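You operate a simulated robot arm through the tools that you are given. There is no shell and no other tool.

Carry out the task below with a simulated robot arm. There is one attempt and no reset: what you move stays moved.

Task
Put things in order on the top of the vice bench. At the end: the purple brush stands where the black post cap stood; the green brush stands where the black iron weight stood; the black post cap from the top of the vice bench stands on top of the arm pad; the black iron weight stands where the purple brush stood; whatever was shut is shut again. Leave all else as you found it, and nothing knocked over.
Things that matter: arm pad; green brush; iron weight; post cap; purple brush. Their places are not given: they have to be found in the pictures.

It is judged by the outcome, as a careful person would: the job done as asked, and still so three seconds after it is handed in. It fails if anything else is knocked over, pushed out of place, dropped, spilled or broken. A push-on lid holds only when it is set on centred and level and pressed home; a screw cap is set on level and turned clockwise until tight.

Robot
A 6-joint arm with a two-finger parallel gripper, fixed in place. Base frame: the origin is at the foot of the arm, x ahead of it, y to its left, z up; the work surface is at about z = 0. Lengths are in m, angles in rad, forces in N, time in s.
With the tool pointing down near the work surface it reaches from about 0.12 to 0.5 m from the base axis. Its first joint turns from -1.257 to 1.257 rad. Payload 0.65 kg.
The TCP is the grasp point between the finger pads, 0.025 m short of the fingertips. In the tool frame z runs along the fingers and y along their closing line. The gripper opens to 0.076 m. The fingers are 0.018 m wide and 0.01 m thick; the gripper's body (0.036 by 0.078 m) begins 0.045 m behind the TCP.
Orientation is told as [roll, pitch, yaw] about the base's x, y, z axes, in that order, counted from this pose: with the fingers straight down and closing along the base's y, the tool's x points along the base's -x, its y along +y and its z along -z.

Tools
- The arm moves only by the tool drive_tool. Its argument "motion" is a list of rows, each a list of 7 numbers: the shift along the tool's x, y, z in m, then the turn, a rotation vector about the tool's x, y, z in degrees, then the gripper command, from -1 (fully open) to 1 (shut), values between in proportion. In form: [[x, y, z, wx, wy, wz, fingers], ...]. A call has 1 to 20 rows; each row shifts and turns the commanded pose from where the row before left it, along the tool's axes as they then stand. Rows are played at 5 a second. More than 0.05 m and 0.15 rad between two rows, or a gripper value outside its range, and nothing of the call is played. A pose out of reach is approached as far as the arm can. The call stops where the force on the tool passes 40 N (or 10 N more than at its start, if that is more) or the arm is blocked; 0.2 s more then pass. The fingers move at their own pace (about 0.108 m/s each) and stop on an object; they squeeze with about 30 N. The grip force told is the motor's: it shows also when the fingers shut on nothing. Time passes only in rows, and 0.2 s behind the last, so rows that do not move let the fingers close. The reply holds the time, the measured pose of the TCP, the force on the tool along the base axes, the opening and the grip force, in the units named above and with some noise, with the torque about the TCP (base axes, N m) and any sound that the robot's microphone picked up.
- Cameras (640 x 400 px; columns grow to the right, rows downward): "scene" is fixed at [0.0785, 0.3015, 0.4158]; the picture's right is [-0.48, -0.88, 0.00], its down [-0.49, 0.27, -0.83] and it looks along [0.73, -0.40, -0.56] (base axes); focal length 214 px, centre (320, 200). "wrist" rides on the gripper at [0.058, 0.011, -0.081] in the tool frame; the picture's right is [-0.18, 0.98, 0.00], its down [-0.75, -0.14, -0.64] and it looks along [-0.63, -0.12, 0.77] (tool axes); focal length 243 px, centre (320, 200).
- get_image(camera): a new picture of that camera. The clock stands still meanwhile.
- pixel_to_xyz(camera, pixels): for up to 12 pixels [column, row] of the newest picture of that camera ("zoom" is the newest enlarged one), the place [x, y, z] in the base frame of the surface seen there, good to about 0.002 m, but the place of the scene camera against the robot may be out by one fixed shift of up to 0.018 m in any direction. The clock stands still meanwhile.
- zoom(camera, box): a new picture of the part [left, top, right, bottom] of that camera's present view, enlarged. The clock stands still meanwhile.
- job_done(): hands the job in; it is judged then, once.

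Open the gripper and draw the arm clear of the work before you hand the job in, unless the task says otherwise.

The tools are called after "Emit:" by a JSON object that holds its "fn" and its "kwargs". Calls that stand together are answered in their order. drive_tool: Moves the arm, as the interface text tells. Its arguments: {"type":"object","properties":{"motion":{"type":"array"}},"required":["motion"]} The other tools are called the same way: get_image (camera) takes a picture; pixel_to_xyz (camera, pixels) gives the place of the surface under pixels of a picture; zoom (camera, box) takes an enlarged picture of a part of a camera's view; job_done () hands the job in.

At the start:

```text
time: 0.0
ee_pos: [0.2824, 0.0982, 0.2587]
tcp_rot: [-0.001, 0.0, 0.0]
ft_force: [-0.1, -0.9, -0.2]
moment: [-0.03, 0.05, -0.02]
gripper_width: 0.076
grasp_force: 0.1
```

scene: 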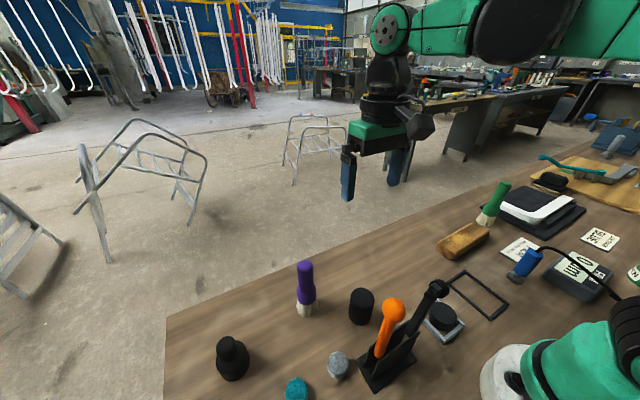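
wrist: 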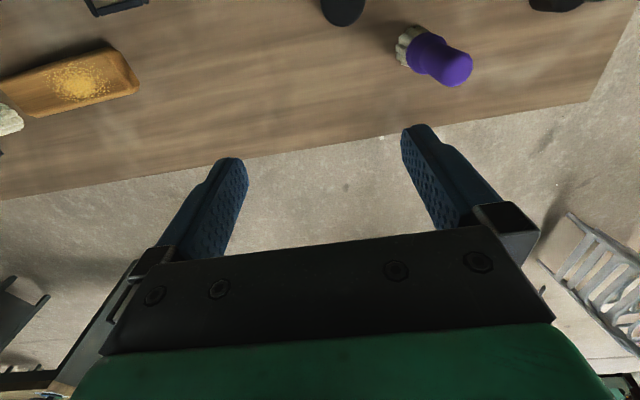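

The scene picture shows the purple brush at about (305,290), a black cylinder at (361,306), a black weight-like thing at (232,358), a green brush at (493,205). I zoom in to identify things.

Emit:
{"fn": "zoom", "kwargs": {"camera": "scene", "box": [200, 240, 360, 400]}}

Emit:
{"fn": "zoom", "kwargs": {"camera": "scene", "box": [330, 240, 490, 400]}}

Emit:
{"fn": "zoom", "kwargs": {"camera": "scene", "box": [430, 150, 640, 310]}}

```text
2.50 times, centred on (280, 320) of scene
```

zoom: 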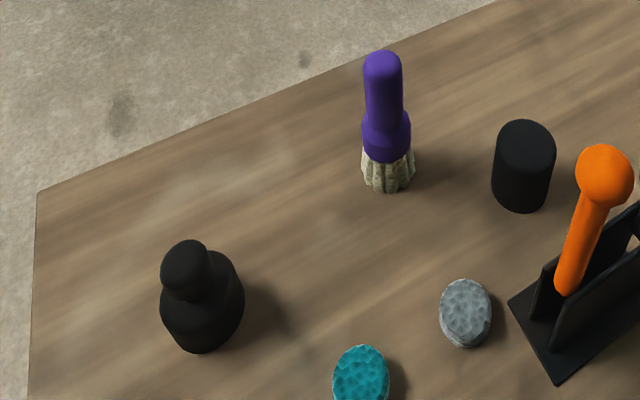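

```text
2.50 times, centred on (410, 320) of scene
```

zoom: 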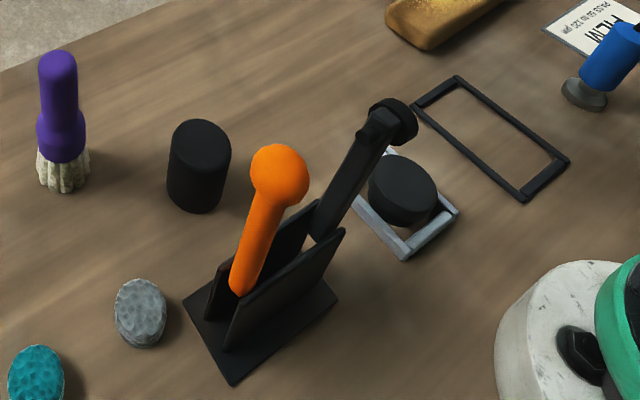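

```text
2.50 times, centred on (535, 230) of scene
```

zoom: 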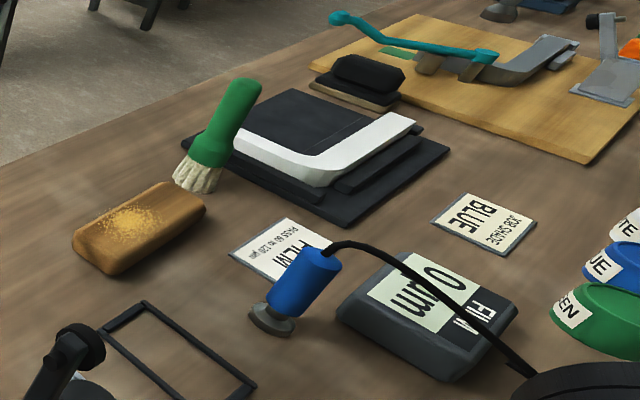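

I'll measure the places of the seen items with the scene camera to build a map.

Emit:
{"fn": "get_image", "kwargs": {"camera": "scene"}}

Emit:
{"fn": "pixel_to_xyz", "kwargs": {"camera": "scene", "pixels": [[305, 270], [305, 310], [361, 294], [361, 315], [230, 345], [232, 370], [338, 362], [297, 388], [440, 316], [465, 240], [500, 192], [485, 218]]}}

Emit:
{"fn": "pixel_to_xyz", "kwargs": {"camera": "scene", "pixels": [[540, 205], [515, 215], [572, 210], [550, 180], [520, 250], [525, 262], [600, 240], [580, 275], [394, 310], [437, 290], [385, 370], [480, 295]]}}

Emit:
{"fn": "zoom", "kwargs": {"camera": "scene", "box": [540, 110, 640, 210]}}

Emit:
{"fn": "zoom", "kwargs": {"camera": "scene", "box": [430, 170, 590, 270]}}

```text
taken
```

scene: 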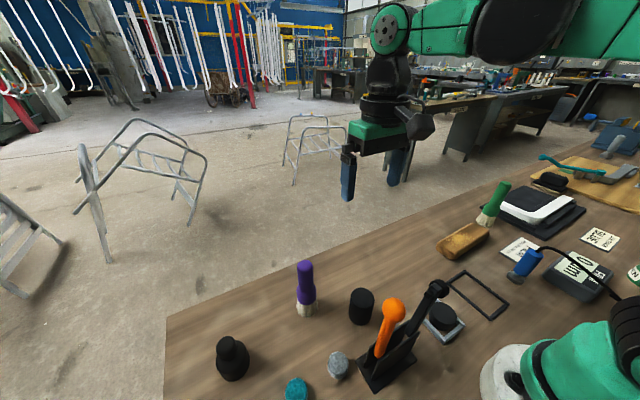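

```text
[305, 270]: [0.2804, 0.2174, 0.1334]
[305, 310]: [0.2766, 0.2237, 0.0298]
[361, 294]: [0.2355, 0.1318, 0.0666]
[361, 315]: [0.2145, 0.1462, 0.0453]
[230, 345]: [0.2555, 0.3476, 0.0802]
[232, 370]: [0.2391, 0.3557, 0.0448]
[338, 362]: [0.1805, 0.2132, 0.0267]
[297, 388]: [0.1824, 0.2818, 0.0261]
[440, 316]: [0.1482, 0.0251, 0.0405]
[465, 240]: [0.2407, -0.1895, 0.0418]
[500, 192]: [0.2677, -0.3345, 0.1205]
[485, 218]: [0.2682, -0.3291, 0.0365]
```

```text
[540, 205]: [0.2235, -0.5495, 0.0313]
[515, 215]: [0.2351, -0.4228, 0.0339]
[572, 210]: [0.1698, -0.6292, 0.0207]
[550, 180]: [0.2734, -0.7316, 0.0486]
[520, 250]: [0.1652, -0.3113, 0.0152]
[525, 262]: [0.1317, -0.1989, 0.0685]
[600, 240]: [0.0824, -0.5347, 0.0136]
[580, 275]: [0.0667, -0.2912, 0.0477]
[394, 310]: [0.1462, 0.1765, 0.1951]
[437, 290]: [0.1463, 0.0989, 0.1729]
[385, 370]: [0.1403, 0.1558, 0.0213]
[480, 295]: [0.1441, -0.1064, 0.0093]
```

```text
4.00 times, centred on (590, 160) of scene
```

zoom: 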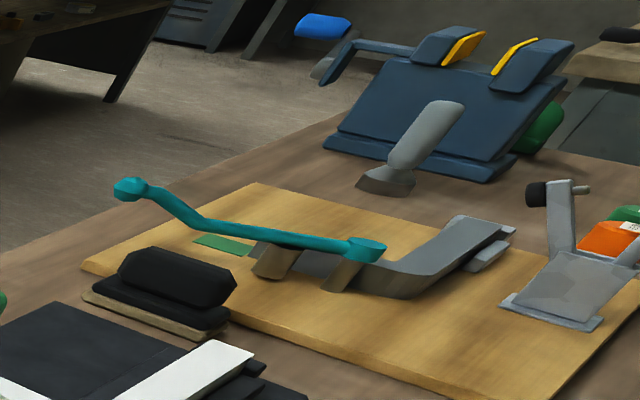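

```text
4.00 times, centred on (510, 220) of scene
```

zoom: 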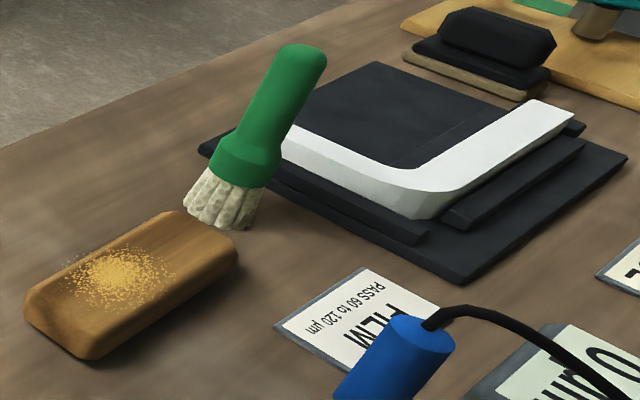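

The tan block near (465,240) at about (0.24,-0.19) is the only pad-like thing in reach; black cylinder near (0.225,0.14), weight near (0.245,0.35). I back the arm up and raise it to look with the wrist camera.

Emit:
{"fn": "drive_tool", "kwargs": {"motion": [[0.03, 0, -0.03, 0, 0, 0, -1], [0.03, 0, -0.02, 0, 0, 0, -1], [0.03, 0, 0, 0, 0, 0, -1], [0, 0, 0, 0, 0, 0, -1]]}}

Emit:
{"fn": "get_image", "kwargs": {"camera": "wrist"}}

Emit:
{"fn": "get_image", "kwargs": {"camera": "scene"}}

```text
time: 1.0
ee_pos: [0.1928, 0.0992, 0.3085]
tcp_rot: [-0.001, -0.001, 0.001]
ft_force: [-0.3, -0.5, -1.0]
moment: [0.0, 0.01, -0.01]
gripper_width: 0.0758
grasp_force: 0.1
```

```text
taken
```

wrist: 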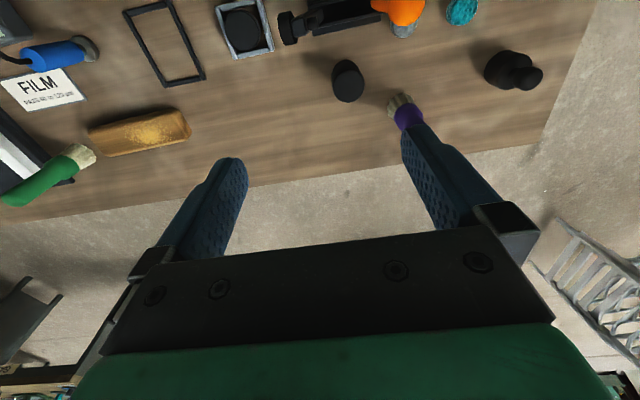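

```text
taken
```

scene: 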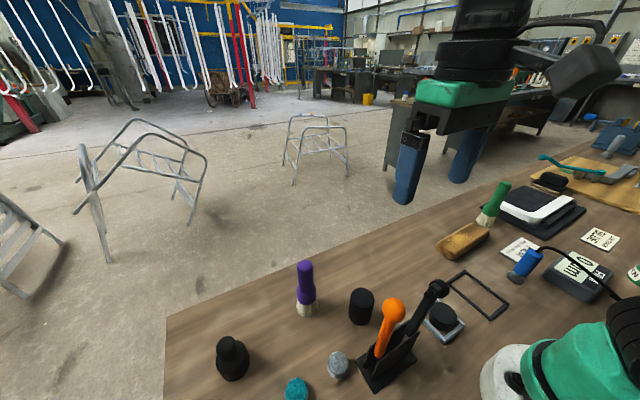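

The wrist picture now shows everything: cap (346,80), purple brush (403,110), weight (512,70), pad (140,132), green brush (50,175), tray item (242,28). I zoom on each and measure.

Emit:
{"fn": "zoom", "kwargs": {"camera": "wrist", "box": [200, 0, 360, 100]}}

Emit:
{"fn": "zoom", "kwargs": {"camera": "wrist", "box": [320, 20, 560, 170]}}

Emit:
{"fn": "zoom", "kwargs": {"camera": "wrist", "box": [0, 70, 240, 220]}}

Emit:
{"fn": "pixel_to_xyz", "kwargs": {"camera": "wrist", "pixels": [[345, 70], [335, 75], [360, 75], [347, 92], [400, 103], [405, 112], [500, 68], [525, 75], [240, 26], [140, 130], [75, 158], [25, 195]]}}

```text
4.00 times, centred on (280, 50) of wrist
```

zoom: 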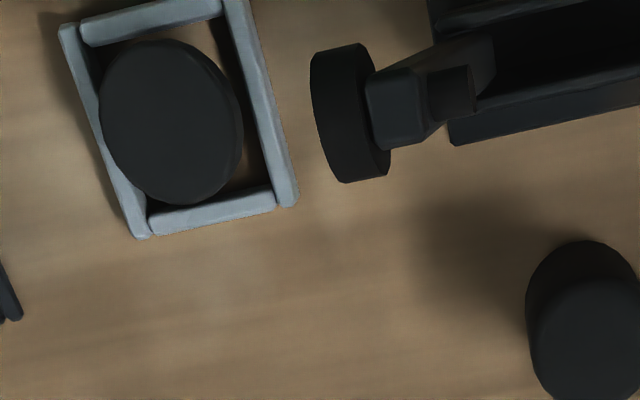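

```text
2.67 times, centred on (440, 95) of wrist
```

zoom: 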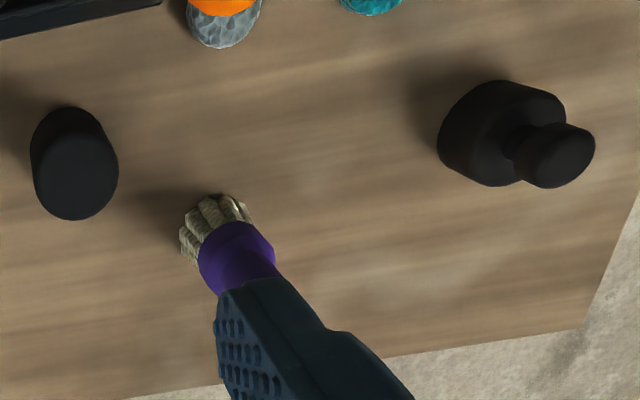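

```text
2.67 times, centred on (120, 145) of wrist
```

zoom: 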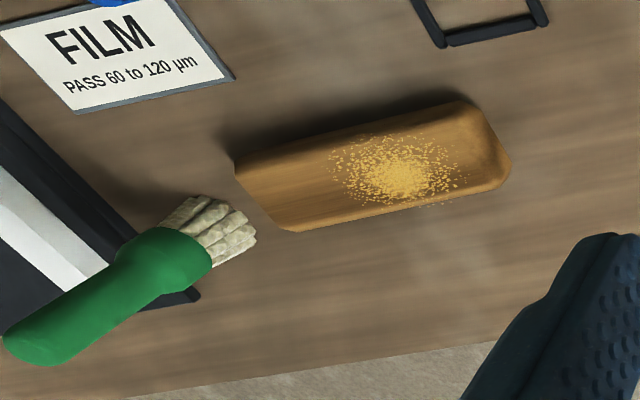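

```text
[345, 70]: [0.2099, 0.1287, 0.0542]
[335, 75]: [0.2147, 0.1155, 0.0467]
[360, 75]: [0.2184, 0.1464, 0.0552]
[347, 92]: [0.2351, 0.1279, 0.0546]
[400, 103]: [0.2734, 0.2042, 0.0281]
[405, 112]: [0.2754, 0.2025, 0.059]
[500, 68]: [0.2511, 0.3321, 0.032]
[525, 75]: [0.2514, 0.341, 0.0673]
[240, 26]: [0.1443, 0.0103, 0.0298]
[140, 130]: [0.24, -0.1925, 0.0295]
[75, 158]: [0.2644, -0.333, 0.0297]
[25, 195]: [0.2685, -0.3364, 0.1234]
```

The cylinder at (346,80) stands free on the bench; another black disc sits in a grey frame at (242,28). I go nearer to the base axis to look at both more closely before deciding.

Emit:
{"fn": "drive_tool", "kwargs": {"motion": [[0.02, -0.03, 0, 0, 0, 0, -1], [0.02, -0.03, 0, 0, 0, 0, -1], [0.015, -0.03, 0.0, 0, 0, 0, -1], [0, 0, 0.03, 0, 0, 0, -1], [0, 0, 0, 0, 0, 0, -1]]}}

Emit:
{"fn": "get_image", "kwargs": {"camera": "wrist"}}

Emit:
{"fn": "zoom", "kwargs": {"camera": "wrist", "box": [240, 0, 480, 150]}}

```text
time: 2.2
ee_pos: [0.1397, 0.0078, 0.2779]
tcp_rot: [0.0, 0.0, -0.001]
ft_force: [0.5, -0.2, 0.3]
moment: [-0.03, -0.04, 0.05]
gripper_width: 0.0758
grasp_force: 0.0
```

```text
taken
```

wrist: 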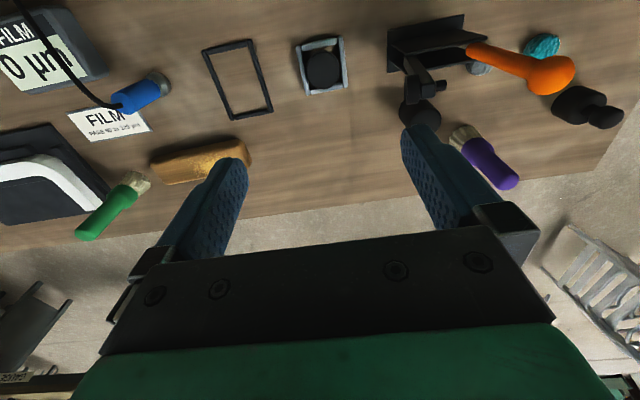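

```text
2.67 times, centred on (360, 75) of wrist
```

zoom: 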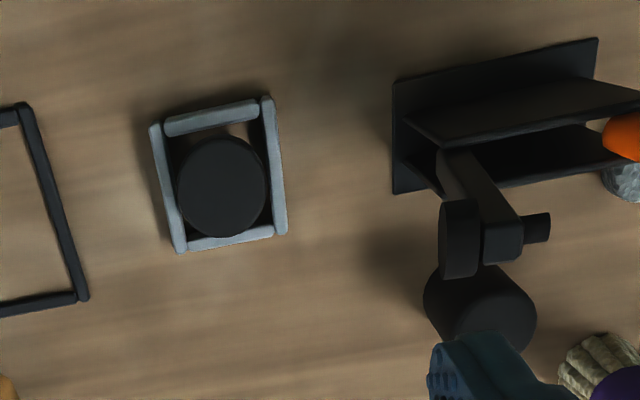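

I treat the free-standing tall cylinder as the post cap. Now I move over toward the pad and green brush, with tips above 0.19 m, for a closer look.

Emit:
{"fn": "drive_tool", "kwargs": {"motion": [[0, -0.045, 0, 0, 0, 0, -1], [0, -0.045, 0, 0, 0, 0, -1], [0, -0.045, 0, 0, 0, 0, -1], [0, -0.045, 0, 0, 0, 0, -1], [0, -0.045, 0.02, 0, 0, 0, -1], [-0.02, 0, 0.03, 0, 0, 0, -1], [0, 0, 0, 0, 0, 0, -1]]}}

Emit:
{"fn": "get_image", "kwargs": {"camera": "wrist"}}

Emit:
{"fn": "zoom", "kwargs": {"camera": "wrist", "box": [200, 50, 440, 200]}}

```text
time: 3.8
ee_pos: [0.1581, -0.2165, 0.2275]
tcp_rot: [0.0, 0.0, -0.001]
ft_force: [-0.7, -0.3, -0.2]
moment: [0.02, -0.02, 0.01]
gripper_width: 0.0762
grasp_force: 0.1
```

```text
taken
```

wrist: 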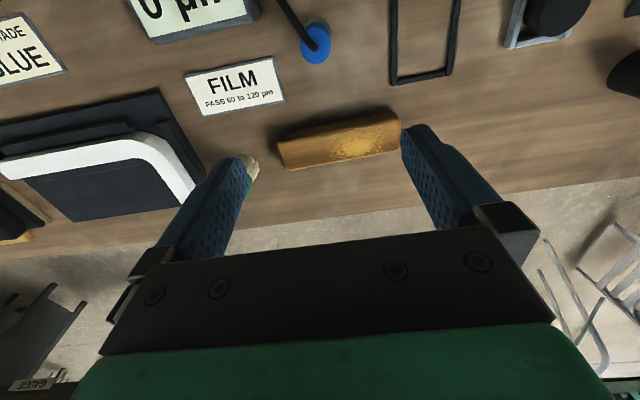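

```text
2.67 times, centred on (320, 125) of wrist
```

zoom: 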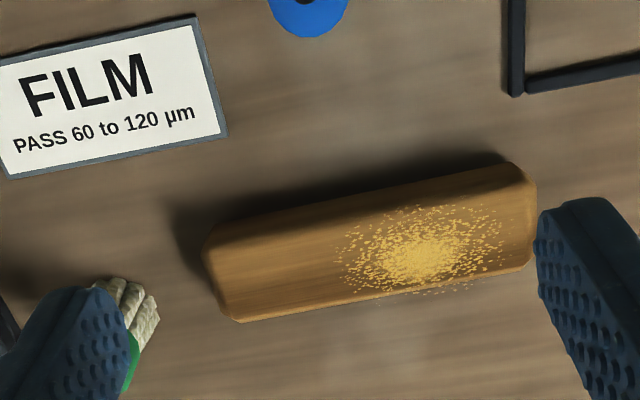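

The pad is the wooden block at pixels (280..400, 110..170) with some dust on its right half. I measure its corners and top points.

Emit:
{"fn": "pixel_to_xyz", "kwargs": {"camera": "zoom", "pixels": [[215, 230], [240, 318], [510, 168], [530, 262], [270, 265], [330, 250], [370, 240], [420, 230], [490, 215], [225, 270], [400, 290], [350, 200]]}}

Emit:
{"fn": "pixel_to_xyz", "kwargs": {"camera": "wrist", "pixels": [[252, 160], [250, 172], [255, 178], [520, 10], [560, 15], [315, 45], [150, 110], [330, 140], [290, 140], [290, 160], [360, 125], [395, 145]]}}

```text
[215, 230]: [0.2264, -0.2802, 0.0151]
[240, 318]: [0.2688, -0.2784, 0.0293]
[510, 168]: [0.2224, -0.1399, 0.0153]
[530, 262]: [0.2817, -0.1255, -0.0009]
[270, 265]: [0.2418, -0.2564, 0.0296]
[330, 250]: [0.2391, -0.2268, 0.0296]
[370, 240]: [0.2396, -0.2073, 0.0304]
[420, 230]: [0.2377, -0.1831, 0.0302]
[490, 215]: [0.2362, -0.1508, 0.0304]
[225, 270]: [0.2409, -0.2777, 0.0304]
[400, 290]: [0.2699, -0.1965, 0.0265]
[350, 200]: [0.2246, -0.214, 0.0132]
```

```text
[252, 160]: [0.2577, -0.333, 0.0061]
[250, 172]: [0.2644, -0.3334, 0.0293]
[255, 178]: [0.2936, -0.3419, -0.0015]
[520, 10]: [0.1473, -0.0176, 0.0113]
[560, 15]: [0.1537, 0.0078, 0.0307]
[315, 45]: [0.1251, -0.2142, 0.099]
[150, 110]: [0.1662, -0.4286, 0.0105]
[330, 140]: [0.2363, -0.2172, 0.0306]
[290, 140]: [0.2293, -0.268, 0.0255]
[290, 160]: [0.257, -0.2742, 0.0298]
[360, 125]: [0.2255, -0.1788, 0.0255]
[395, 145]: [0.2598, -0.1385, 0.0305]
```

Pad top is at z≈0.030, spanning y≈-0.279..-0.138 and x≈0.23..0.268. Now I raise and move over to the cap and tool rack area to measure these closely.

Emit:
{"fn": "drive_tool", "kwargs": {"motion": [[0, 0, -0.04, 0, 0, 0, -1], [0, 0.04, -0.03, 0, 0, 0, -1], [0, 0.045, 0, 0, 0, 0, -1], [0, 0.045, 0, 0, 0, 0, -1], [0, 0.045, 0, 0, 0, 0, -1], [0, 0.045, 0, 0, 0, 0, -1], [0, 0.045, 0, 0, 0, 0, -1], [0.01, 0.045, 0, 0, 0, 0, -1], [0.01, 0.045, 0, 0, 0, 0, -1], [0, 0, 0, 0, 0, 0, -1]]}}

Emit:
{"fn": "get_image", "kwargs": {"camera": "wrist"}}

Emit:
{"fn": "zoom", "kwargs": {"camera": "wrist", "box": [200, 0, 440, 150]}}

```text
time: 6.0
ee_pos: [0.1371, 0.1386, 0.2971]
tcp_rot: [-0.001, 0.0, 0.0]
ft_force: [0.7, 0.4, 0.3]
moment: [-0.01, -0.02, 0.02]
gripper_width: 0.0758
grasp_force: 0.0
```

```text
taken
```

wrist: 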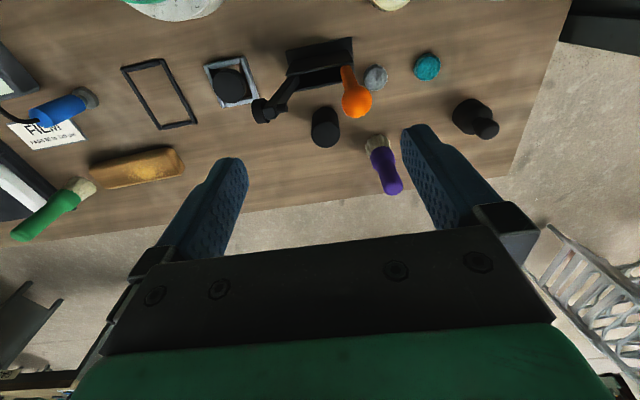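

```text
2.67 times, centred on (320, 75) of wrist
```

zoom: 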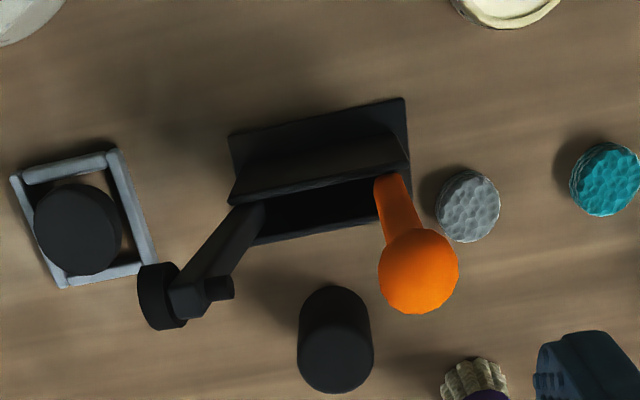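

This view shows the cap unobstructed at zoom (335,340), the rack, the hammer head and the orange ball. I measure them, and the purple brush and weight.

Emit:
{"fn": "pixel_to_xyz", "kwargs": {"camera": "zoom", "pixels": [[335, 345], [335, 390], [335, 310], [300, 345], [370, 345], [158, 295], [190, 295], [222, 290], [418, 275], [395, 200], [320, 170], [250, 240]]}}

Emit:
{"fn": "pixel_to_xyz", "kwargs": {"camera": "wrist", "pixels": [[374, 143], [378, 153], [386, 170], [392, 188], [392, 183], [470, 112], [462, 115], [487, 128], [485, 105], [493, 132], [229, 85], [232, 92]]}}

Emit:
{"fn": "zoom", "kwargs": {"camera": "wrist", "box": [340, 80, 520, 200]}}

```text
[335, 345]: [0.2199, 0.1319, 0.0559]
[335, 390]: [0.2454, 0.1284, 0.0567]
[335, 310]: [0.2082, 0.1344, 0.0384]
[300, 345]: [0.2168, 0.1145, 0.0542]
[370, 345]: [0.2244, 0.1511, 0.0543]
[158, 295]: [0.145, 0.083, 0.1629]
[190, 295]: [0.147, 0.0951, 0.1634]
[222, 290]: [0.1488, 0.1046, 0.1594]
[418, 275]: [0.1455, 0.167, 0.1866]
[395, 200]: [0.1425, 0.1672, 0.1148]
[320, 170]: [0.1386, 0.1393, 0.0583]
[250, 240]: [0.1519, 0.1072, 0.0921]
```

```text
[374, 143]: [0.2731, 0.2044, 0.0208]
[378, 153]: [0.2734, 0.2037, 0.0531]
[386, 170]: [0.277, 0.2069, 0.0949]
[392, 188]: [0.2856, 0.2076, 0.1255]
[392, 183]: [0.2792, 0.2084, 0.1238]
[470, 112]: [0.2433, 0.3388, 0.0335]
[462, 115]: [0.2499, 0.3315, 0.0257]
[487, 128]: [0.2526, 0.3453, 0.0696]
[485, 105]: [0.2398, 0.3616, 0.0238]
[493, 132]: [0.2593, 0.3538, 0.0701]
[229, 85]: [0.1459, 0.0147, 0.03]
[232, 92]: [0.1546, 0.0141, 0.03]
```

```text
3.33 times, centred on (430, 140) of wrist
```

zoom: 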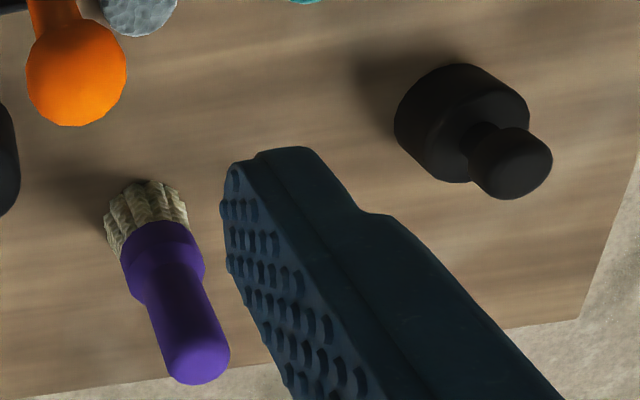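

Cap centre ≈ (0.225,0.132), top 0.055, diameter ≈0.038; hammer head ≈(0.147,0.09,0.163) and orange ball ≈(0.146,0.167,0.19) lie behind it, so I turn the tool 90° to keep the camera clear. I move above the cap and turn.

Emit:
{"fn": "drive_tool", "kwargs": {"motion": [[-0.045, -0.006, 0, 0, 0, 0, -1], [-0.042, 0, 0, 0, 0, 0, -1], [0, 0, 0, 0, 0, -7.5, -1], [0, 0, 0, 0, 0, -7.5, -1], [0, 0, 0, 0, 0, -7.5, -1], [0, 0, 0, 0, 0, -7.5, -1], [0, 0, 0, 0, 0, -7.5, -1], [0, 0, 0, 0, 0, -7.5, -1], [0, 0, 0, 0, 0, -7.5, -1], [0, 0, 0, 0, 0, -7.5, -1], [0, 0, 0, 0, 0, -7.5, -1], [0, 0, 0, 0, 0, -7.5, -1], [0, 0, 0, 0, 0, -7.5, -1], [0, 0, 0, 0, 0, -7.5, -1], [0, 0, 0, 0, 0, 0, -1], [0, 0, 0, 0, 0, 0, -1]]}}

Emit:
{"fn": "get_image", "kwargs": {"camera": "wrist"}}

Emit:
{"fn": "get_image", "kwargs": {"camera": "scene"}}

```text
time: 9.4
ee_pos: [0.2251, 0.1327, 0.2979]
tcp_rot: [-0.001, -0.001, 1.571]
ft_force: [0.7, -0.6, 0.1]
moment: [0.01, 0.0, 0.0]
gripper_width: 0.0761
grasp_force: 0.0
```

```text
taken
```

wrist: 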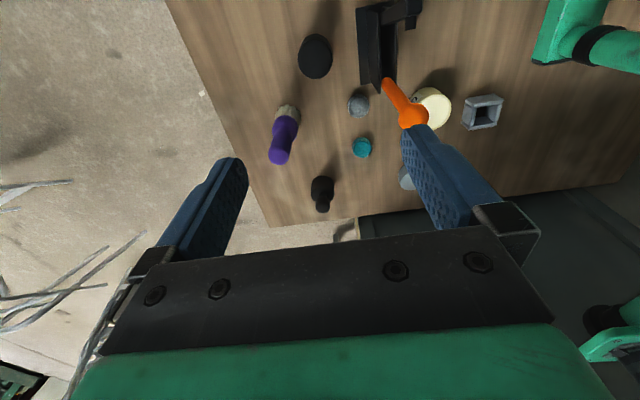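

```text
taken
```

scene: 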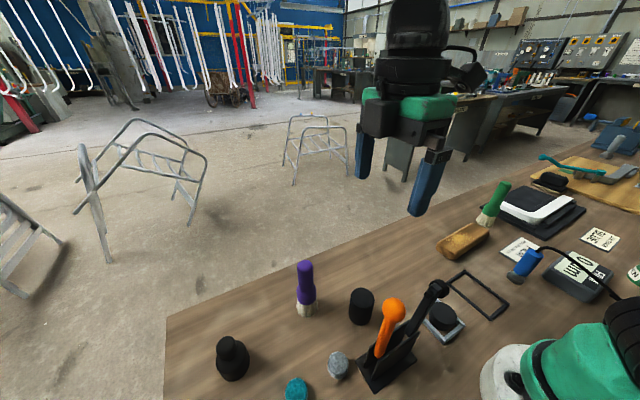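

The yaw is 1.571 and the cap is at (315,55) in the wrist picture. I zoom there to fix its centre from this second direction.

Emit:
{"fn": "zoom", "kwargs": {"camera": "wrist", "box": [240, 0, 400, 100]}}

Emit:
{"fn": "pixel_to_xyz", "kwargs": {"camera": "zoom", "pixels": [[300, 150], [300, 240], [300, 300], [240, 230], [370, 230], [250, 200], [360, 200], [305, 310], [240, 250], [368, 250], [180, 370], [460, 200]]}}

```text
4.00 times, centred on (320, 50) of wrist
```

zoom: 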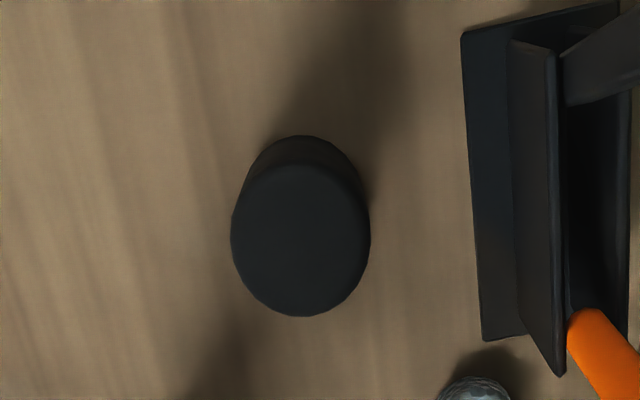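

```text
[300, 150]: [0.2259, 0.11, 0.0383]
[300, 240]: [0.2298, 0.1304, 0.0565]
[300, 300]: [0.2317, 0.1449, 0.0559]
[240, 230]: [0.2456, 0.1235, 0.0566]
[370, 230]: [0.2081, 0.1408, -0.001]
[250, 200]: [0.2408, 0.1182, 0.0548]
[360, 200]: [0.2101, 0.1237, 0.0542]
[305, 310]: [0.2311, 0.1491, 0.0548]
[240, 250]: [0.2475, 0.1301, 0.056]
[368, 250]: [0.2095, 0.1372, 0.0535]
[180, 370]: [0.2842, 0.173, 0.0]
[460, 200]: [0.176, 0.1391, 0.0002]
```

The cap's top spans x 0.2095–0.2475, y ≈0.1125–0.150, so its centre is ≈(0.228,0.1315). I part-open the gripper (0.056) and descend to just above the cap, then look.

Emit:
{"fn": "drive_tool", "kwargs": {"motion": [[0.001, -0.003, 0.04, 0, 0, 0, -0.47], [0, 0, 0.045, 0, 0, 0, -0.47], [0, 0, 0.045, 0, 0, 0, -0.47], [0, 0, 0.045, 0, 0, 0, -0.47], [0, 0, 0.02, 0, 0, 0, -0.47], [0, 0, 0, 0, 0, 0, -0.47]]}}

Emit:
{"fn": "get_image", "kwargs": {"camera": "wrist"}}

Emit:
{"fn": "get_image", "kwargs": {"camera": "scene"}}

```text
time: 10.8
ee_pos: [0.2291, 0.1314, 0.103]
tcp_rot: [-0.001, 0.0, 1.571]
ft_force: [-0.1, 0.9, 1.1]
moment: [-0.01, -0.02, 0.04]
gripper_width: 0.056
grasp_force: 0.0
```

```text
taken
```

wrist: 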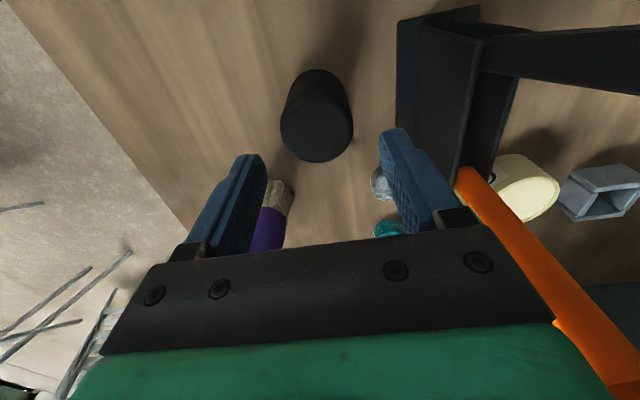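

```text
taken
```

scene: 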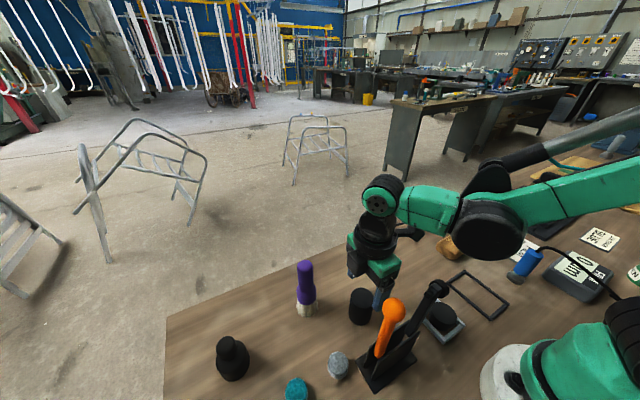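

Cap is between the fingers' line at (317,115). I measure its top edges once more before the last descent.

Emit:
{"fn": "pixel_to_xyz", "kwargs": {"camera": "wrist", "pixels": [[318, 130], [283, 130], [351, 128], [317, 160], [318, 95], [318, 75], [285, 120], [350, 115], [440, 90], [410, 100]]}}

```text
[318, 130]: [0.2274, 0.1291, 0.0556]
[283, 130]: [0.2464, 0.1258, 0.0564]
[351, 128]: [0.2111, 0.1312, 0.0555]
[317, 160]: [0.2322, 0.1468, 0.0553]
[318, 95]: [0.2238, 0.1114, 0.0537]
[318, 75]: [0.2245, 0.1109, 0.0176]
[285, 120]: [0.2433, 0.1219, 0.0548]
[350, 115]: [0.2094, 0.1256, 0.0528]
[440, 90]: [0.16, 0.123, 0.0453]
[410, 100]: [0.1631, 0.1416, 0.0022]
```

Centre is ≈(0.228,0.1305). I descend to z≈0.038 and close.

Emit:
{"fn": "drive_tool", "kwargs": {"motion": [[0.001, 0.001, 0.025, 0, 0, 0, -0.47], [0, 0, 0.025, 0, 0, 0, -0.47], [0, 0, 0.015, 0, 0, 0, -0.47], [0, 0, 0, 0, 0, 0, -0.47], [0, 0, 0, 0, 0, 0, 0.5], [0, 0, 0, 0, 0, 0, 0.5], [0, 0, 0, 0, 0, 0, 0.5]]}}

```text
time: 12.4
ee_pos: [0.2272, 0.1302, 0.0389]
tcp_rot: [0.001, -0.001, 1.57]
ft_force: [-0.5, 0.2, -0.1]
moment: [-0.01, 0.0, 0.04]
gripper_width: 0.0403
grasp_force: 30.1
```

The fingers stopped at 0.0403 with 30 N: cap held. I lift it and look.

Emit:
{"fn": "drive_tool", "kwargs": {"motion": [[0, 0, -0.02, 0, 0, 0, 0.5], [0, 0, -0.04, 0, 0, 0, 0.5], [0, 0, -0.04, 0, 0, 0, 0.5], [0, 0, -0.04, 0, 0, 0, 0.5], [0, 0, -0.04, 0, 0, 0, 0.5], [0, 0, 0, 0, 0, 0, 0.5]]}}

Emit:
{"fn": "get_image", "kwargs": {"camera": "scene"}}

Emit:
{"fn": "get_image", "kwargs": {"camera": "wrist"}}

```text
time: 13.8
ee_pos: [0.226, 0.1308, 0.2187]
tcp_rot: [0.001, -0.001, 1.57]
ft_force: [-0.1, -0.3, -0.7]
moment: [-0.01, 0.01, -0.02]
gripper_width: 0.0404
grasp_force: 29.9
```

```text
taken
```

scene: 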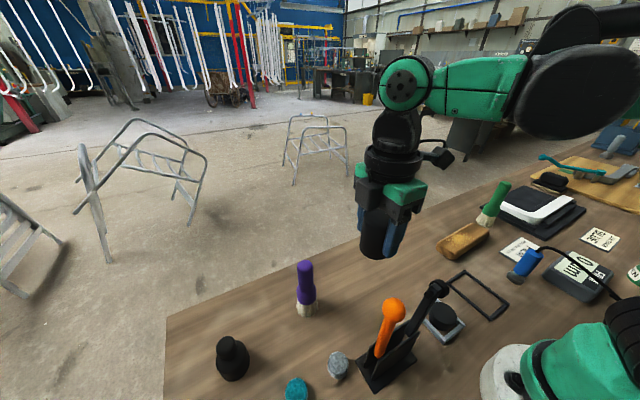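

```text
taken
```

wrist: 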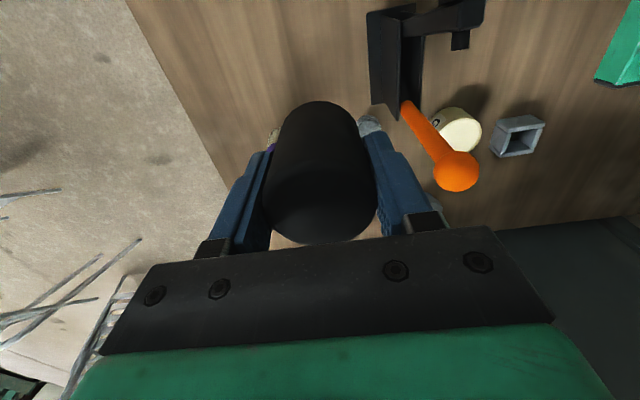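

The cap is held upright and nothing was under it. I turn back to yaw 0 and carry it high above to the clean half of the pad.

Emit:
{"fn": "drive_tool", "kwargs": {"motion": [[0, 0, 0, 0, 0, 7.5, 0.5], [0, 0, 0, 0, 0, 7.5, 0.5], [0, 0, 0, 0, 0, 7.5, 0.5], [0, 0, 0, 0, 0, 7.5, 0.5], [0, 0, 0, 0, 0, 7.5, 0.5], [0, 0, 0, 0, 0, 7.5, 0.5], [0, 0, 0, 0, 0, 7.5, 0.5], [0, 0, 0, 0, 0, 7.5, 0.5], [0, 0, 0, 0, 0, 7.5, 0.5], [0, 0, 0, 0, 0, 7.5, 0.5], [0, 0, 0, 0, 0, 7.5, 0.5], [0, 0, 0, 0, 0, 7.5, 0.5], [-0.003, -0.0465, 0, 0, 0, 0, 0.5], [-0.003, -0.0465, 0, 0, 0, 0, 0.5], [-0.003, -0.0465, 0, 0, 0, 0, 0.5], [-0.003, -0.0465, 0, 0, 0, 0, 0.5], [-0.003, -0.0465, 0, 0, 0, 0, 0.5], [-0.003, -0.0465, 0, 0, 0, 0, 0.5], [-0.003, -0.0465, 0, 0, 0, 0, 0.5], [-0.003, -0.0465, 0, 0, 0, 0, 0.5]]}}

Emit:
{"fn": "get_image", "kwargs": {"camera": "wrist"}}

Emit:
{"fn": "get_image", "kwargs": {"camera": "scene"}}

```text
time: 18.0
ee_pos: [0.2499, -0.2432, 0.2186]
tcp_rot: [0.0, 0.0, 0.001]
ft_force: [0.6, -0.3, -1.0]
moment: [0.0, 0.0, 0.01]
gripper_width: 0.0404
grasp_force: 29.7
```

```text
taken
```

wrist: 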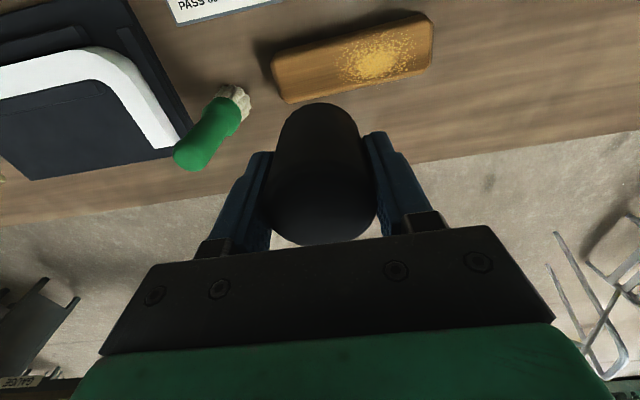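

```text
taken
```

scene: 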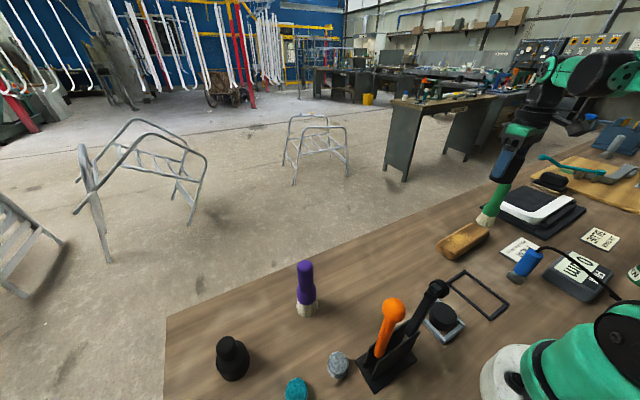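

The pad is fully visible at (275–432, 12–103). I zoom to measure its edges precisely.

Emit:
{"fn": "zoom", "kwargs": {"camera": "wrist", "box": [200, 0, 440, 150]}}

Emit:
{"fn": "pixel_to_xyz", "kwargs": {"camera": "zoom", "pixels": [[205, 130], [195, 170], [240, 255], [235, 275], [300, 130], [300, 180], [310, 230], [320, 255], [280, 190], [610, 40], [620, 170], [600, 110]]}}

Emit:
{"fn": "pixel_to_xyz", "kwargs": {"camera": "wrist", "pixels": [[235, 100], [240, 110], [222, 115], [205, 140], [190, 160], [185, 158], [245, 95], [225, 92]]}}

```text
2.67 times, centred on (320, 75) of wrist
```

zoom: 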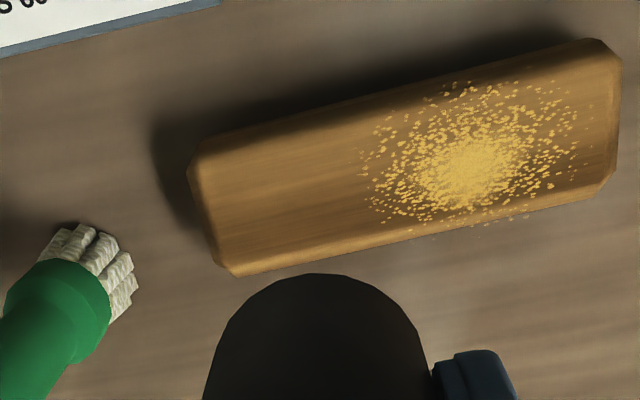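

```text
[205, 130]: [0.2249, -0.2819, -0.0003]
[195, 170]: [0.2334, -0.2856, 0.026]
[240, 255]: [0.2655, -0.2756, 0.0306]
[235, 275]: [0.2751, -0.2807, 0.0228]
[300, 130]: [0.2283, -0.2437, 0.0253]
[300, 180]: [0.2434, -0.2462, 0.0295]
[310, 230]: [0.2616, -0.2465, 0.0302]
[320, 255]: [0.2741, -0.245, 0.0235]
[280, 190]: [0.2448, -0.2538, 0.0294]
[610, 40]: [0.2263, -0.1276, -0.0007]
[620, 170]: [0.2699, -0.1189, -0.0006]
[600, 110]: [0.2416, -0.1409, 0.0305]
```

```text
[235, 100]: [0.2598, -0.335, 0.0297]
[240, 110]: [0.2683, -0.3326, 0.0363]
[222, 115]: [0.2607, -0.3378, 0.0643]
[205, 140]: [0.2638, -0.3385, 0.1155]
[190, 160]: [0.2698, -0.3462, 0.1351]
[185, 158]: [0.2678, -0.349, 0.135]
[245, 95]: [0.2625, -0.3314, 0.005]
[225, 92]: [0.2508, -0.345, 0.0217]
```

At y≈-0.2445 the pad spans x 0.228–0.274, so the cap goes to (0.251,-0.244); pad top 0.030 means contact at TCP z≈0.069. I descend to 0.075 first.

Emit:
{"fn": "drive_tool", "kwargs": {"motion": [[-0.001, -0.001, 0.04, 0, 0, 0, 0.5], [0, 0, 0.04, 0, 0, 0, 0.5], [0, 0, 0.035, 0, 0, 0, 0.5], [0, 0, 0.02, 0, 0, 0, 0.5], [0, 0, 0.008, 0, 0, 0, 0.5], [0, 0, 0, 0, 0, 0, 0.5]]}}

Emit:
{"fn": "get_image", "kwargs": {"camera": "wrist"}}

Emit:
{"fn": "zoom", "kwargs": {"camera": "scene", "box": [400, 150, 560, 270]}}

```text
time: 19.4
ee_pos: [0.2513, -0.2424, 0.0735]
tcp_rot: [-0.001, 0.0, 0.0]
ft_force: [0.6, 0.1, -1.3]
moment: [0.0, -0.01, 0.0]
gripper_width: 0.0405
grasp_force: 30.2
```

```text
taken
```

wrist: 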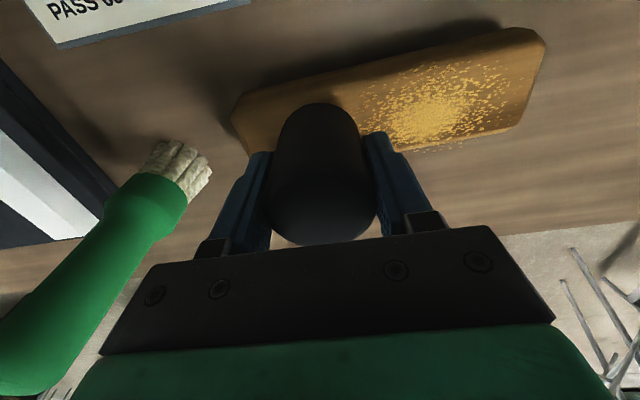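

```text
3.33 times, centred on (480, 210) of scene
```

zoom: 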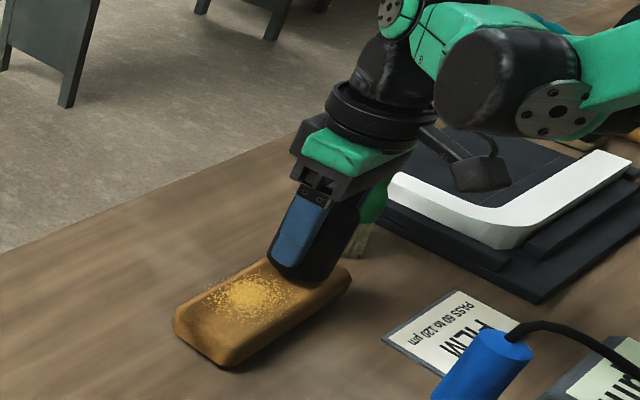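

The cap is just above the pad's clean half. I lower in small steps and watch the force.

Emit:
{"fn": "drive_tool", "kwargs": {"motion": [[0, -0.001, 0.0015, 0, 0, 0, 0.5], [0, 0, 0.0015, 0, 0, 0, 0.5], [0, 0, 0.001, 0, 0, 0, 0.5], [0, 0, 0, 0, 0, 0, 0.5]]}}

```text
time: 20.4
ee_pos: [0.2514, -0.2447, 0.0712]
tcp_rot: [0.0, 0.0, 0.0]
ft_force: [0.5, 0.6, -0.4]
moment: [0.0, 0.01, 0.02]
gripper_width: 0.0405
grasp_force: 30.6
```

Emit:
{"fn": "drive_tool", "kwargs": {"motion": [[0, 0, 0.001, 0, 0, 0, 0.5], [0, 0, 0.001, 0, 0, 0, 0.5], [0, 0, 0, 0, 0, 0, 0.5]]}}

```text
time: 21.2
ee_pos: [0.2511, -0.2431, 0.0679]
tcp_rot: [0.001, 0.001, 0.001]
ft_force: [-0.5, -0.9, -1.9]
moment: [0.02, 0.01, 0.05]
gripper_width: 0.0405
grasp_force: 29.9
```

No clear contact force yet (z noise about 1 N). I step a little further down and watch.

Emit:
{"fn": "drive_tool", "kwargs": {"motion": [[0, 0, 0.001, 0, 0, 0, 0.5], [0, 0, 0, 0, 0, 0, 0.5]]}}

Emit:
{"fn": "zoom", "kwargs": {"camera": "scene", "box": [440, 190, 520, 260]}}

```text
time: 21.8
ee_pos: [0.2515, -0.2437, 0.0663]
tcp_rot: [0.0, -0.002, 0.0]
ft_force: [-0.3, -0.1, -0.4]
moment: [0.02, 0.01, 0.01]
gripper_width: 0.0401
grasp_force: 29.9
```

```text
5.71 times, centred on (480, 225) of scene
```

zoom: 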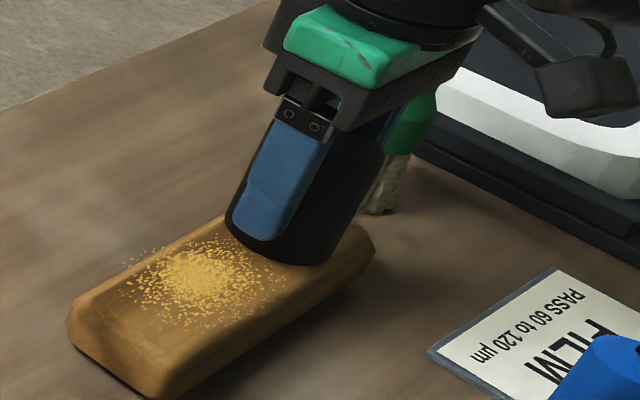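

Emit:
{"fn": "drive_tool", "kwargs": {"motion": [[0, 0, 0.001, 0, 0, 0, 0.5], [0, 0, 0, 0, 0, 0, 0.5], [0, 0, 0, 0, 0, 0, 0.5]]}}

```text
time: 22.6
ee_pos: [0.2516, -0.243, 0.0665]
tcp_rot: [0.0, -0.001, 0.002]
ft_force: [-1.6, -0.9, 22.8]
moment: [-0.02, -0.02, 0.0]
gripper_width: 0.0406
grasp_force: 30.0
```

Contact: 22.8 N upward at z≈0.0665, so the cap rests on the pad. I ease up half a millimetre, open to 0.056 and rise straight up.

Emit:
{"fn": "drive_tool", "kwargs": {"motion": [[0, 0, -0.0007, 0, 0, 0, 0.5], [0, 0, 0, 0, 0, 0, -0.47], [0, 0, 0, 0, 0, 0, -0.47], [0, 0, 0, 0, 0, 0, -0.47], [0, 0, -0.02, 0, 0, 0, -0.47], [0, 0, -0.04, 0, 0, 0, -0.47], [0, 0, -0.04, 0, 0, 0, -0.47], [0, 0, -0.04, 0, 0, 0, -0.47], [0, 0, 0, 0, 0, 0, -0.47]]}}

Emit:
{"fn": "get_image", "kwargs": {"camera": "wrist"}}

Emit:
{"fn": "zoom", "kwargs": {"camera": "scene", "box": [440, 170, 560, 260]}}

```text
time: 24.6
ee_pos: [0.25, -0.243, 0.2066]
tcp_rot: [0.0, 0.0, -0.001]
ft_force: [-0.1, 0.5, 0.5]
moment: [0.03, -0.02, -0.01]
gripper_width: 0.0558
grasp_force: 0.0
```

```text
taken
```

wrist: 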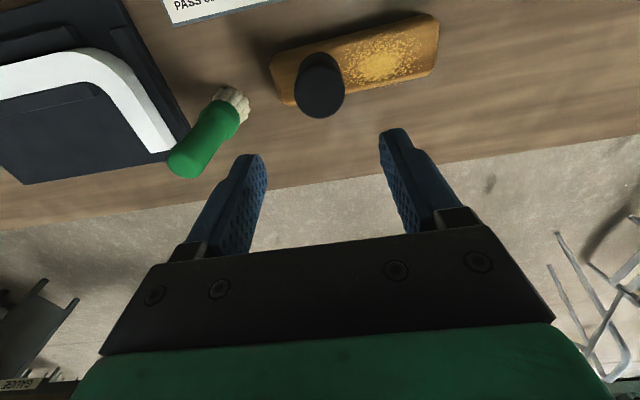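

```text
4.44 times, centred on (500, 215) of scene
```

zoom: 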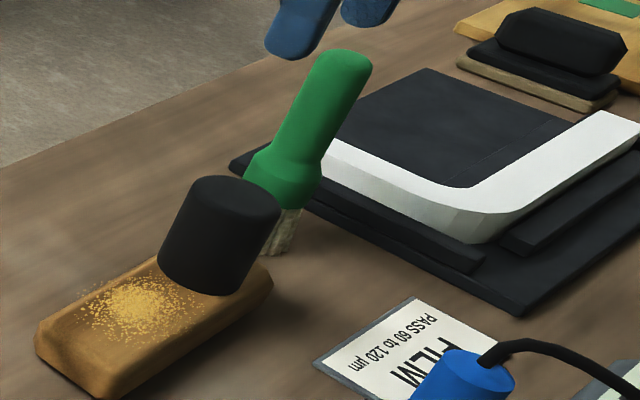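

The cap stands on the pad's clean part. I check its top is level by measuring a few points.

Emit:
{"fn": "pixel_to_xyz", "kwargs": {"camera": "wrist", "pixels": [[320, 92], [302, 90], [340, 92], [320, 75], [321, 110], [310, 100], [335, 80], [230, 100], [285, 80], [285, 98], [420, 60], [400, 85]]}}

```text
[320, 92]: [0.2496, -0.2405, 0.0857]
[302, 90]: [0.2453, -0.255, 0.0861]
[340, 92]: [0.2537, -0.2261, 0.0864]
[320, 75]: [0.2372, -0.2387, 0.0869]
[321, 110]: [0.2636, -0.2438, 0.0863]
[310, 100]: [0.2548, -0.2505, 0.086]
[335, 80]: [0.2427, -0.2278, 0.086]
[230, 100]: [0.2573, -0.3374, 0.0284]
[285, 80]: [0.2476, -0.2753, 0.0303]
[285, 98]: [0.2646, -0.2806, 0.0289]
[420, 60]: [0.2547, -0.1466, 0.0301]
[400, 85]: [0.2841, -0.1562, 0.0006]
```

Cap top is level at z≈0.086. Next I travel high to the purple brush near (0.278,0.207), arriving above it with the tips well over its top.

Emit:
{"fn": "drive_tool", "kwargs": {"motion": [[0, 0, -0.04, 0, 0, 0, -0.47], [-0.003, 0.045, 0, 0, 0, 0, -0.47], [-0.003, 0.045, 0, 0, 0, 0, -0.47], [-0.003, 0.045, 0, 0, 0, 0, -0.47], [-0.003, 0.045, 0, 0, 0, 0, -0.47], [-0.003, 0.045, 0, 0, 0, 0, -0.47], [-0.003, 0.045, 0, 0, 0, 0, -0.47], [-0.003, 0.045, 0, 0, 0, 0, -0.47], [-0.003, 0.045, 0, 0, 0, 0, -0.47], [-0.002, 0.045, 0, 0, 0, 0, -0.47], [-0.002, 0.045, 0, 0, 0, 0, -0.47], [0, 0, 0, 0, 0, 0, -0.47]]}}

Emit:
{"fn": "drive_tool", "kwargs": {"motion": [[0, 0, 0, 0, 0, -7.5, -0.47], [0, 0, 0, 0, 0, -7.5, -0.47], [0, 0, 0, 0, 0, -7.5, -0.47], [0, 0, 0, 0, 0, -7.5, -0.47], [0, 0, 0, 0, 0, -7.5, -0.47], [0, 0, 0, 0, 0, -7.5, -0.47], [0, 0, 0, 0, 0, -7.5, -0.47], [0, 0, 0, 0, 0, -7.5, -0.47], [0, 0, 0, 0, 0, -7.5, -0.47], [0, 0, 0, 0, 0, -7.5, -0.47], [0, 0, 0, 0, 0, -7.5, -0.47], [0, 0, 0, 0, 0, -7.5, -0.47], [0, 0, 0, 0, 0, 0, -0.47]]}}

Emit:
{"fn": "get_image", "kwargs": {"camera": "wrist"}}

```text
time: 27.2
ee_pos: [0.2795, 0.207, 0.2481]
tcp_rot: [0.0, 0.001, -0.001]
ft_force: [0.0, -0.6, 0.2]
moment: [0.0, -0.02, -0.04]
gripper_width: 0.0558
grasp_force: 0.0
```

```text
time: 30.0
ee_pos: [0.2792, 0.207, 0.247]
tcp_rot: [-0.001, 0.001, 1.572]
ft_force: [0.1, 0.3, 0.3]
moment: [0.02, 0.01, 0.01]
gripper_width: 0.0559
grasp_force: 0.1
```

```text
taken
```

wrist: 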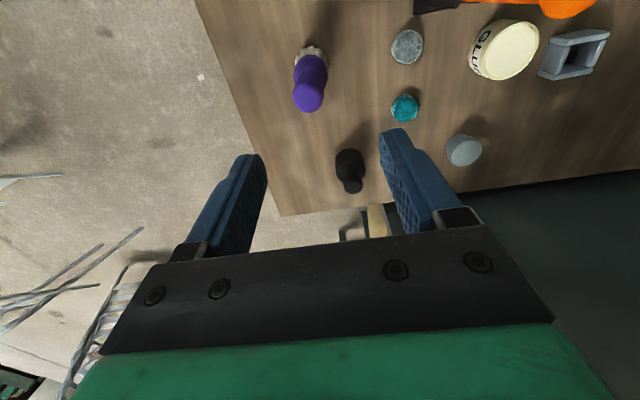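

The purple brush is at (310,85). I zoom in and measure its axis.

Emit:
{"fn": "zoom", "kwargs": {"camera": "wrist", "box": [250, 30, 370, 130]}}

Emit:
{"fn": "pixel_to_xyz", "kwargs": {"camera": "wrist", "pixels": [[308, 96], [296, 97], [322, 97], [308, 84], [308, 109], [312, 60], [300, 70], [324, 70], [312, 48], [300, 52], [326, 55], [312, 72]]}}

```text
4.00 times, centred on (310, 80) of wrist
```

zoom: 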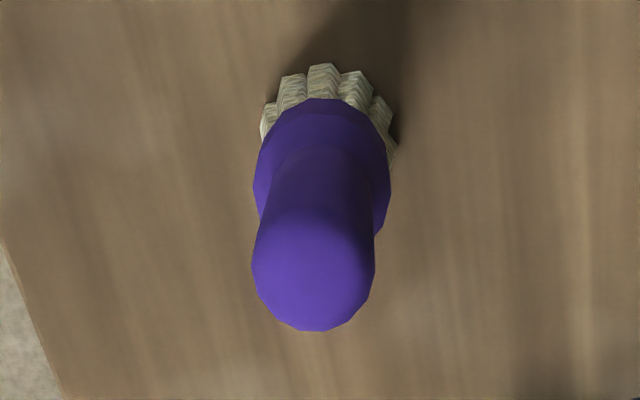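

```text
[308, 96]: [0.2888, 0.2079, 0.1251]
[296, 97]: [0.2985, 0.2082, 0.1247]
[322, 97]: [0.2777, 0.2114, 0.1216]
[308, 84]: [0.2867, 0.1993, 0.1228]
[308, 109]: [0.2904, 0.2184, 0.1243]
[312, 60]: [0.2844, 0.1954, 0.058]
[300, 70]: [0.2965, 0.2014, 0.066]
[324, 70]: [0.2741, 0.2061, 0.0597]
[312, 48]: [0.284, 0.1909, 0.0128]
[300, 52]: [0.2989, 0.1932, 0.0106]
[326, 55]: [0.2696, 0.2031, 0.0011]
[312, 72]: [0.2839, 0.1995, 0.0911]
```

Brush axis ≈(0.287,0.209), top z≈0.126, handle ≈0.023 thick from z 0.065 up. I centre over it and descend to z≈0.092, then close.

Emit:
{"fn": "drive_tool", "kwargs": {"motion": [[-0.002, -0.008, 0.03, 0, 0, 0, -0.47], [0, 0, 0.04, 0, 0, 0, -0.47], [0, 0, 0.04, 0, 0, 0, -0.47], [0, 0, 0.03, 0, 0, 0, -0.47], [0, 0, 0.015, 0, 0, 0, -0.47], [0, 0, 0, 0, 0, 0, -0.47]]}}

Emit:
{"fn": "get_image", "kwargs": {"camera": "wrist"}}

Emit:
{"fn": "zoom", "kwargs": {"camera": "scene", "box": [240, 220, 400, 340]}}

```text
time: 31.4
ee_pos: [0.2877, 0.21, 0.0918]
tcp_rot: [0.0, 0.002, 1.571]
ft_force: [-0.4, 0.2, -1.0]
moment: [0.01, 0.03, -0.02]
gripper_width: 0.0559
grasp_force: 0.0
```

```text
taken
```

wrist: 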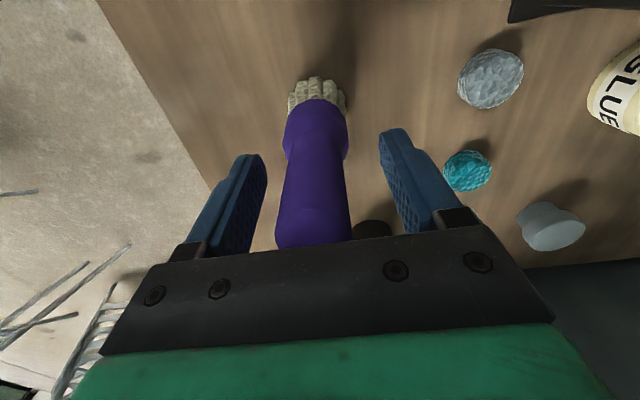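

```text
3.33 times, centred on (320, 280) of scene
```

zoom: 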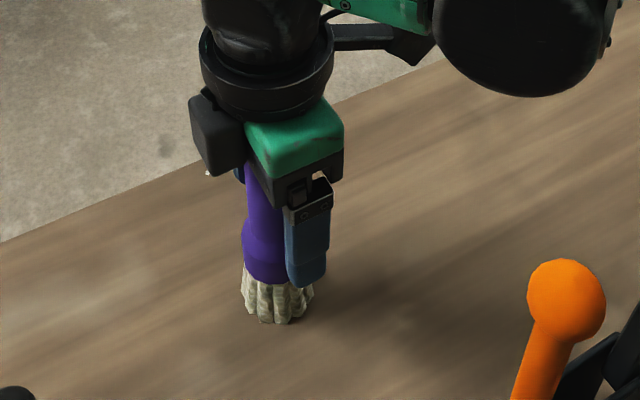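

The handle sits midway between the fingers (around column 315). I measure the base once more and then close.

Emit:
{"fn": "pixel_to_xyz", "kwargs": {"camera": "wrist", "pixels": [[318, 100], [290, 100], [346, 100], [287, 140], [347, 140], [317, 140], [316, 180], [286, 180], [345, 180]]}}

Emit:
{"fn": "drive_tool", "kwargs": {"motion": [[0, 0, 0, 0, 0, 0, 0.6], [0, 0, 0, 0, 0, 0, 0.6], [0, 0, 0, 0, 0, 0, 0.6], [0, 0, 0, 0, 0, 0, 0.6]]}}

```text
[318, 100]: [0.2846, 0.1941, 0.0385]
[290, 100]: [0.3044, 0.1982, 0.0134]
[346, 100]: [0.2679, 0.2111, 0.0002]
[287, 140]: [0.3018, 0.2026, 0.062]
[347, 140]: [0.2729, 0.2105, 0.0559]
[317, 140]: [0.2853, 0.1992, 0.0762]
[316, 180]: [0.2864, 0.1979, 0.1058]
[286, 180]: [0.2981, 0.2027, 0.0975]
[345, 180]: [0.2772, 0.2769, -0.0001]
```

```text
time: 32.4
ee_pos: [0.2875, 0.21, 0.0925]
tcp_rot: [0.0, 0.0, 1.571]
ft_force: [-0.7, 0.2, -0.5]
moment: [0.01, 0.01, -0.01]
gripper_width: 0.0253
grasp_force: 29.4
```

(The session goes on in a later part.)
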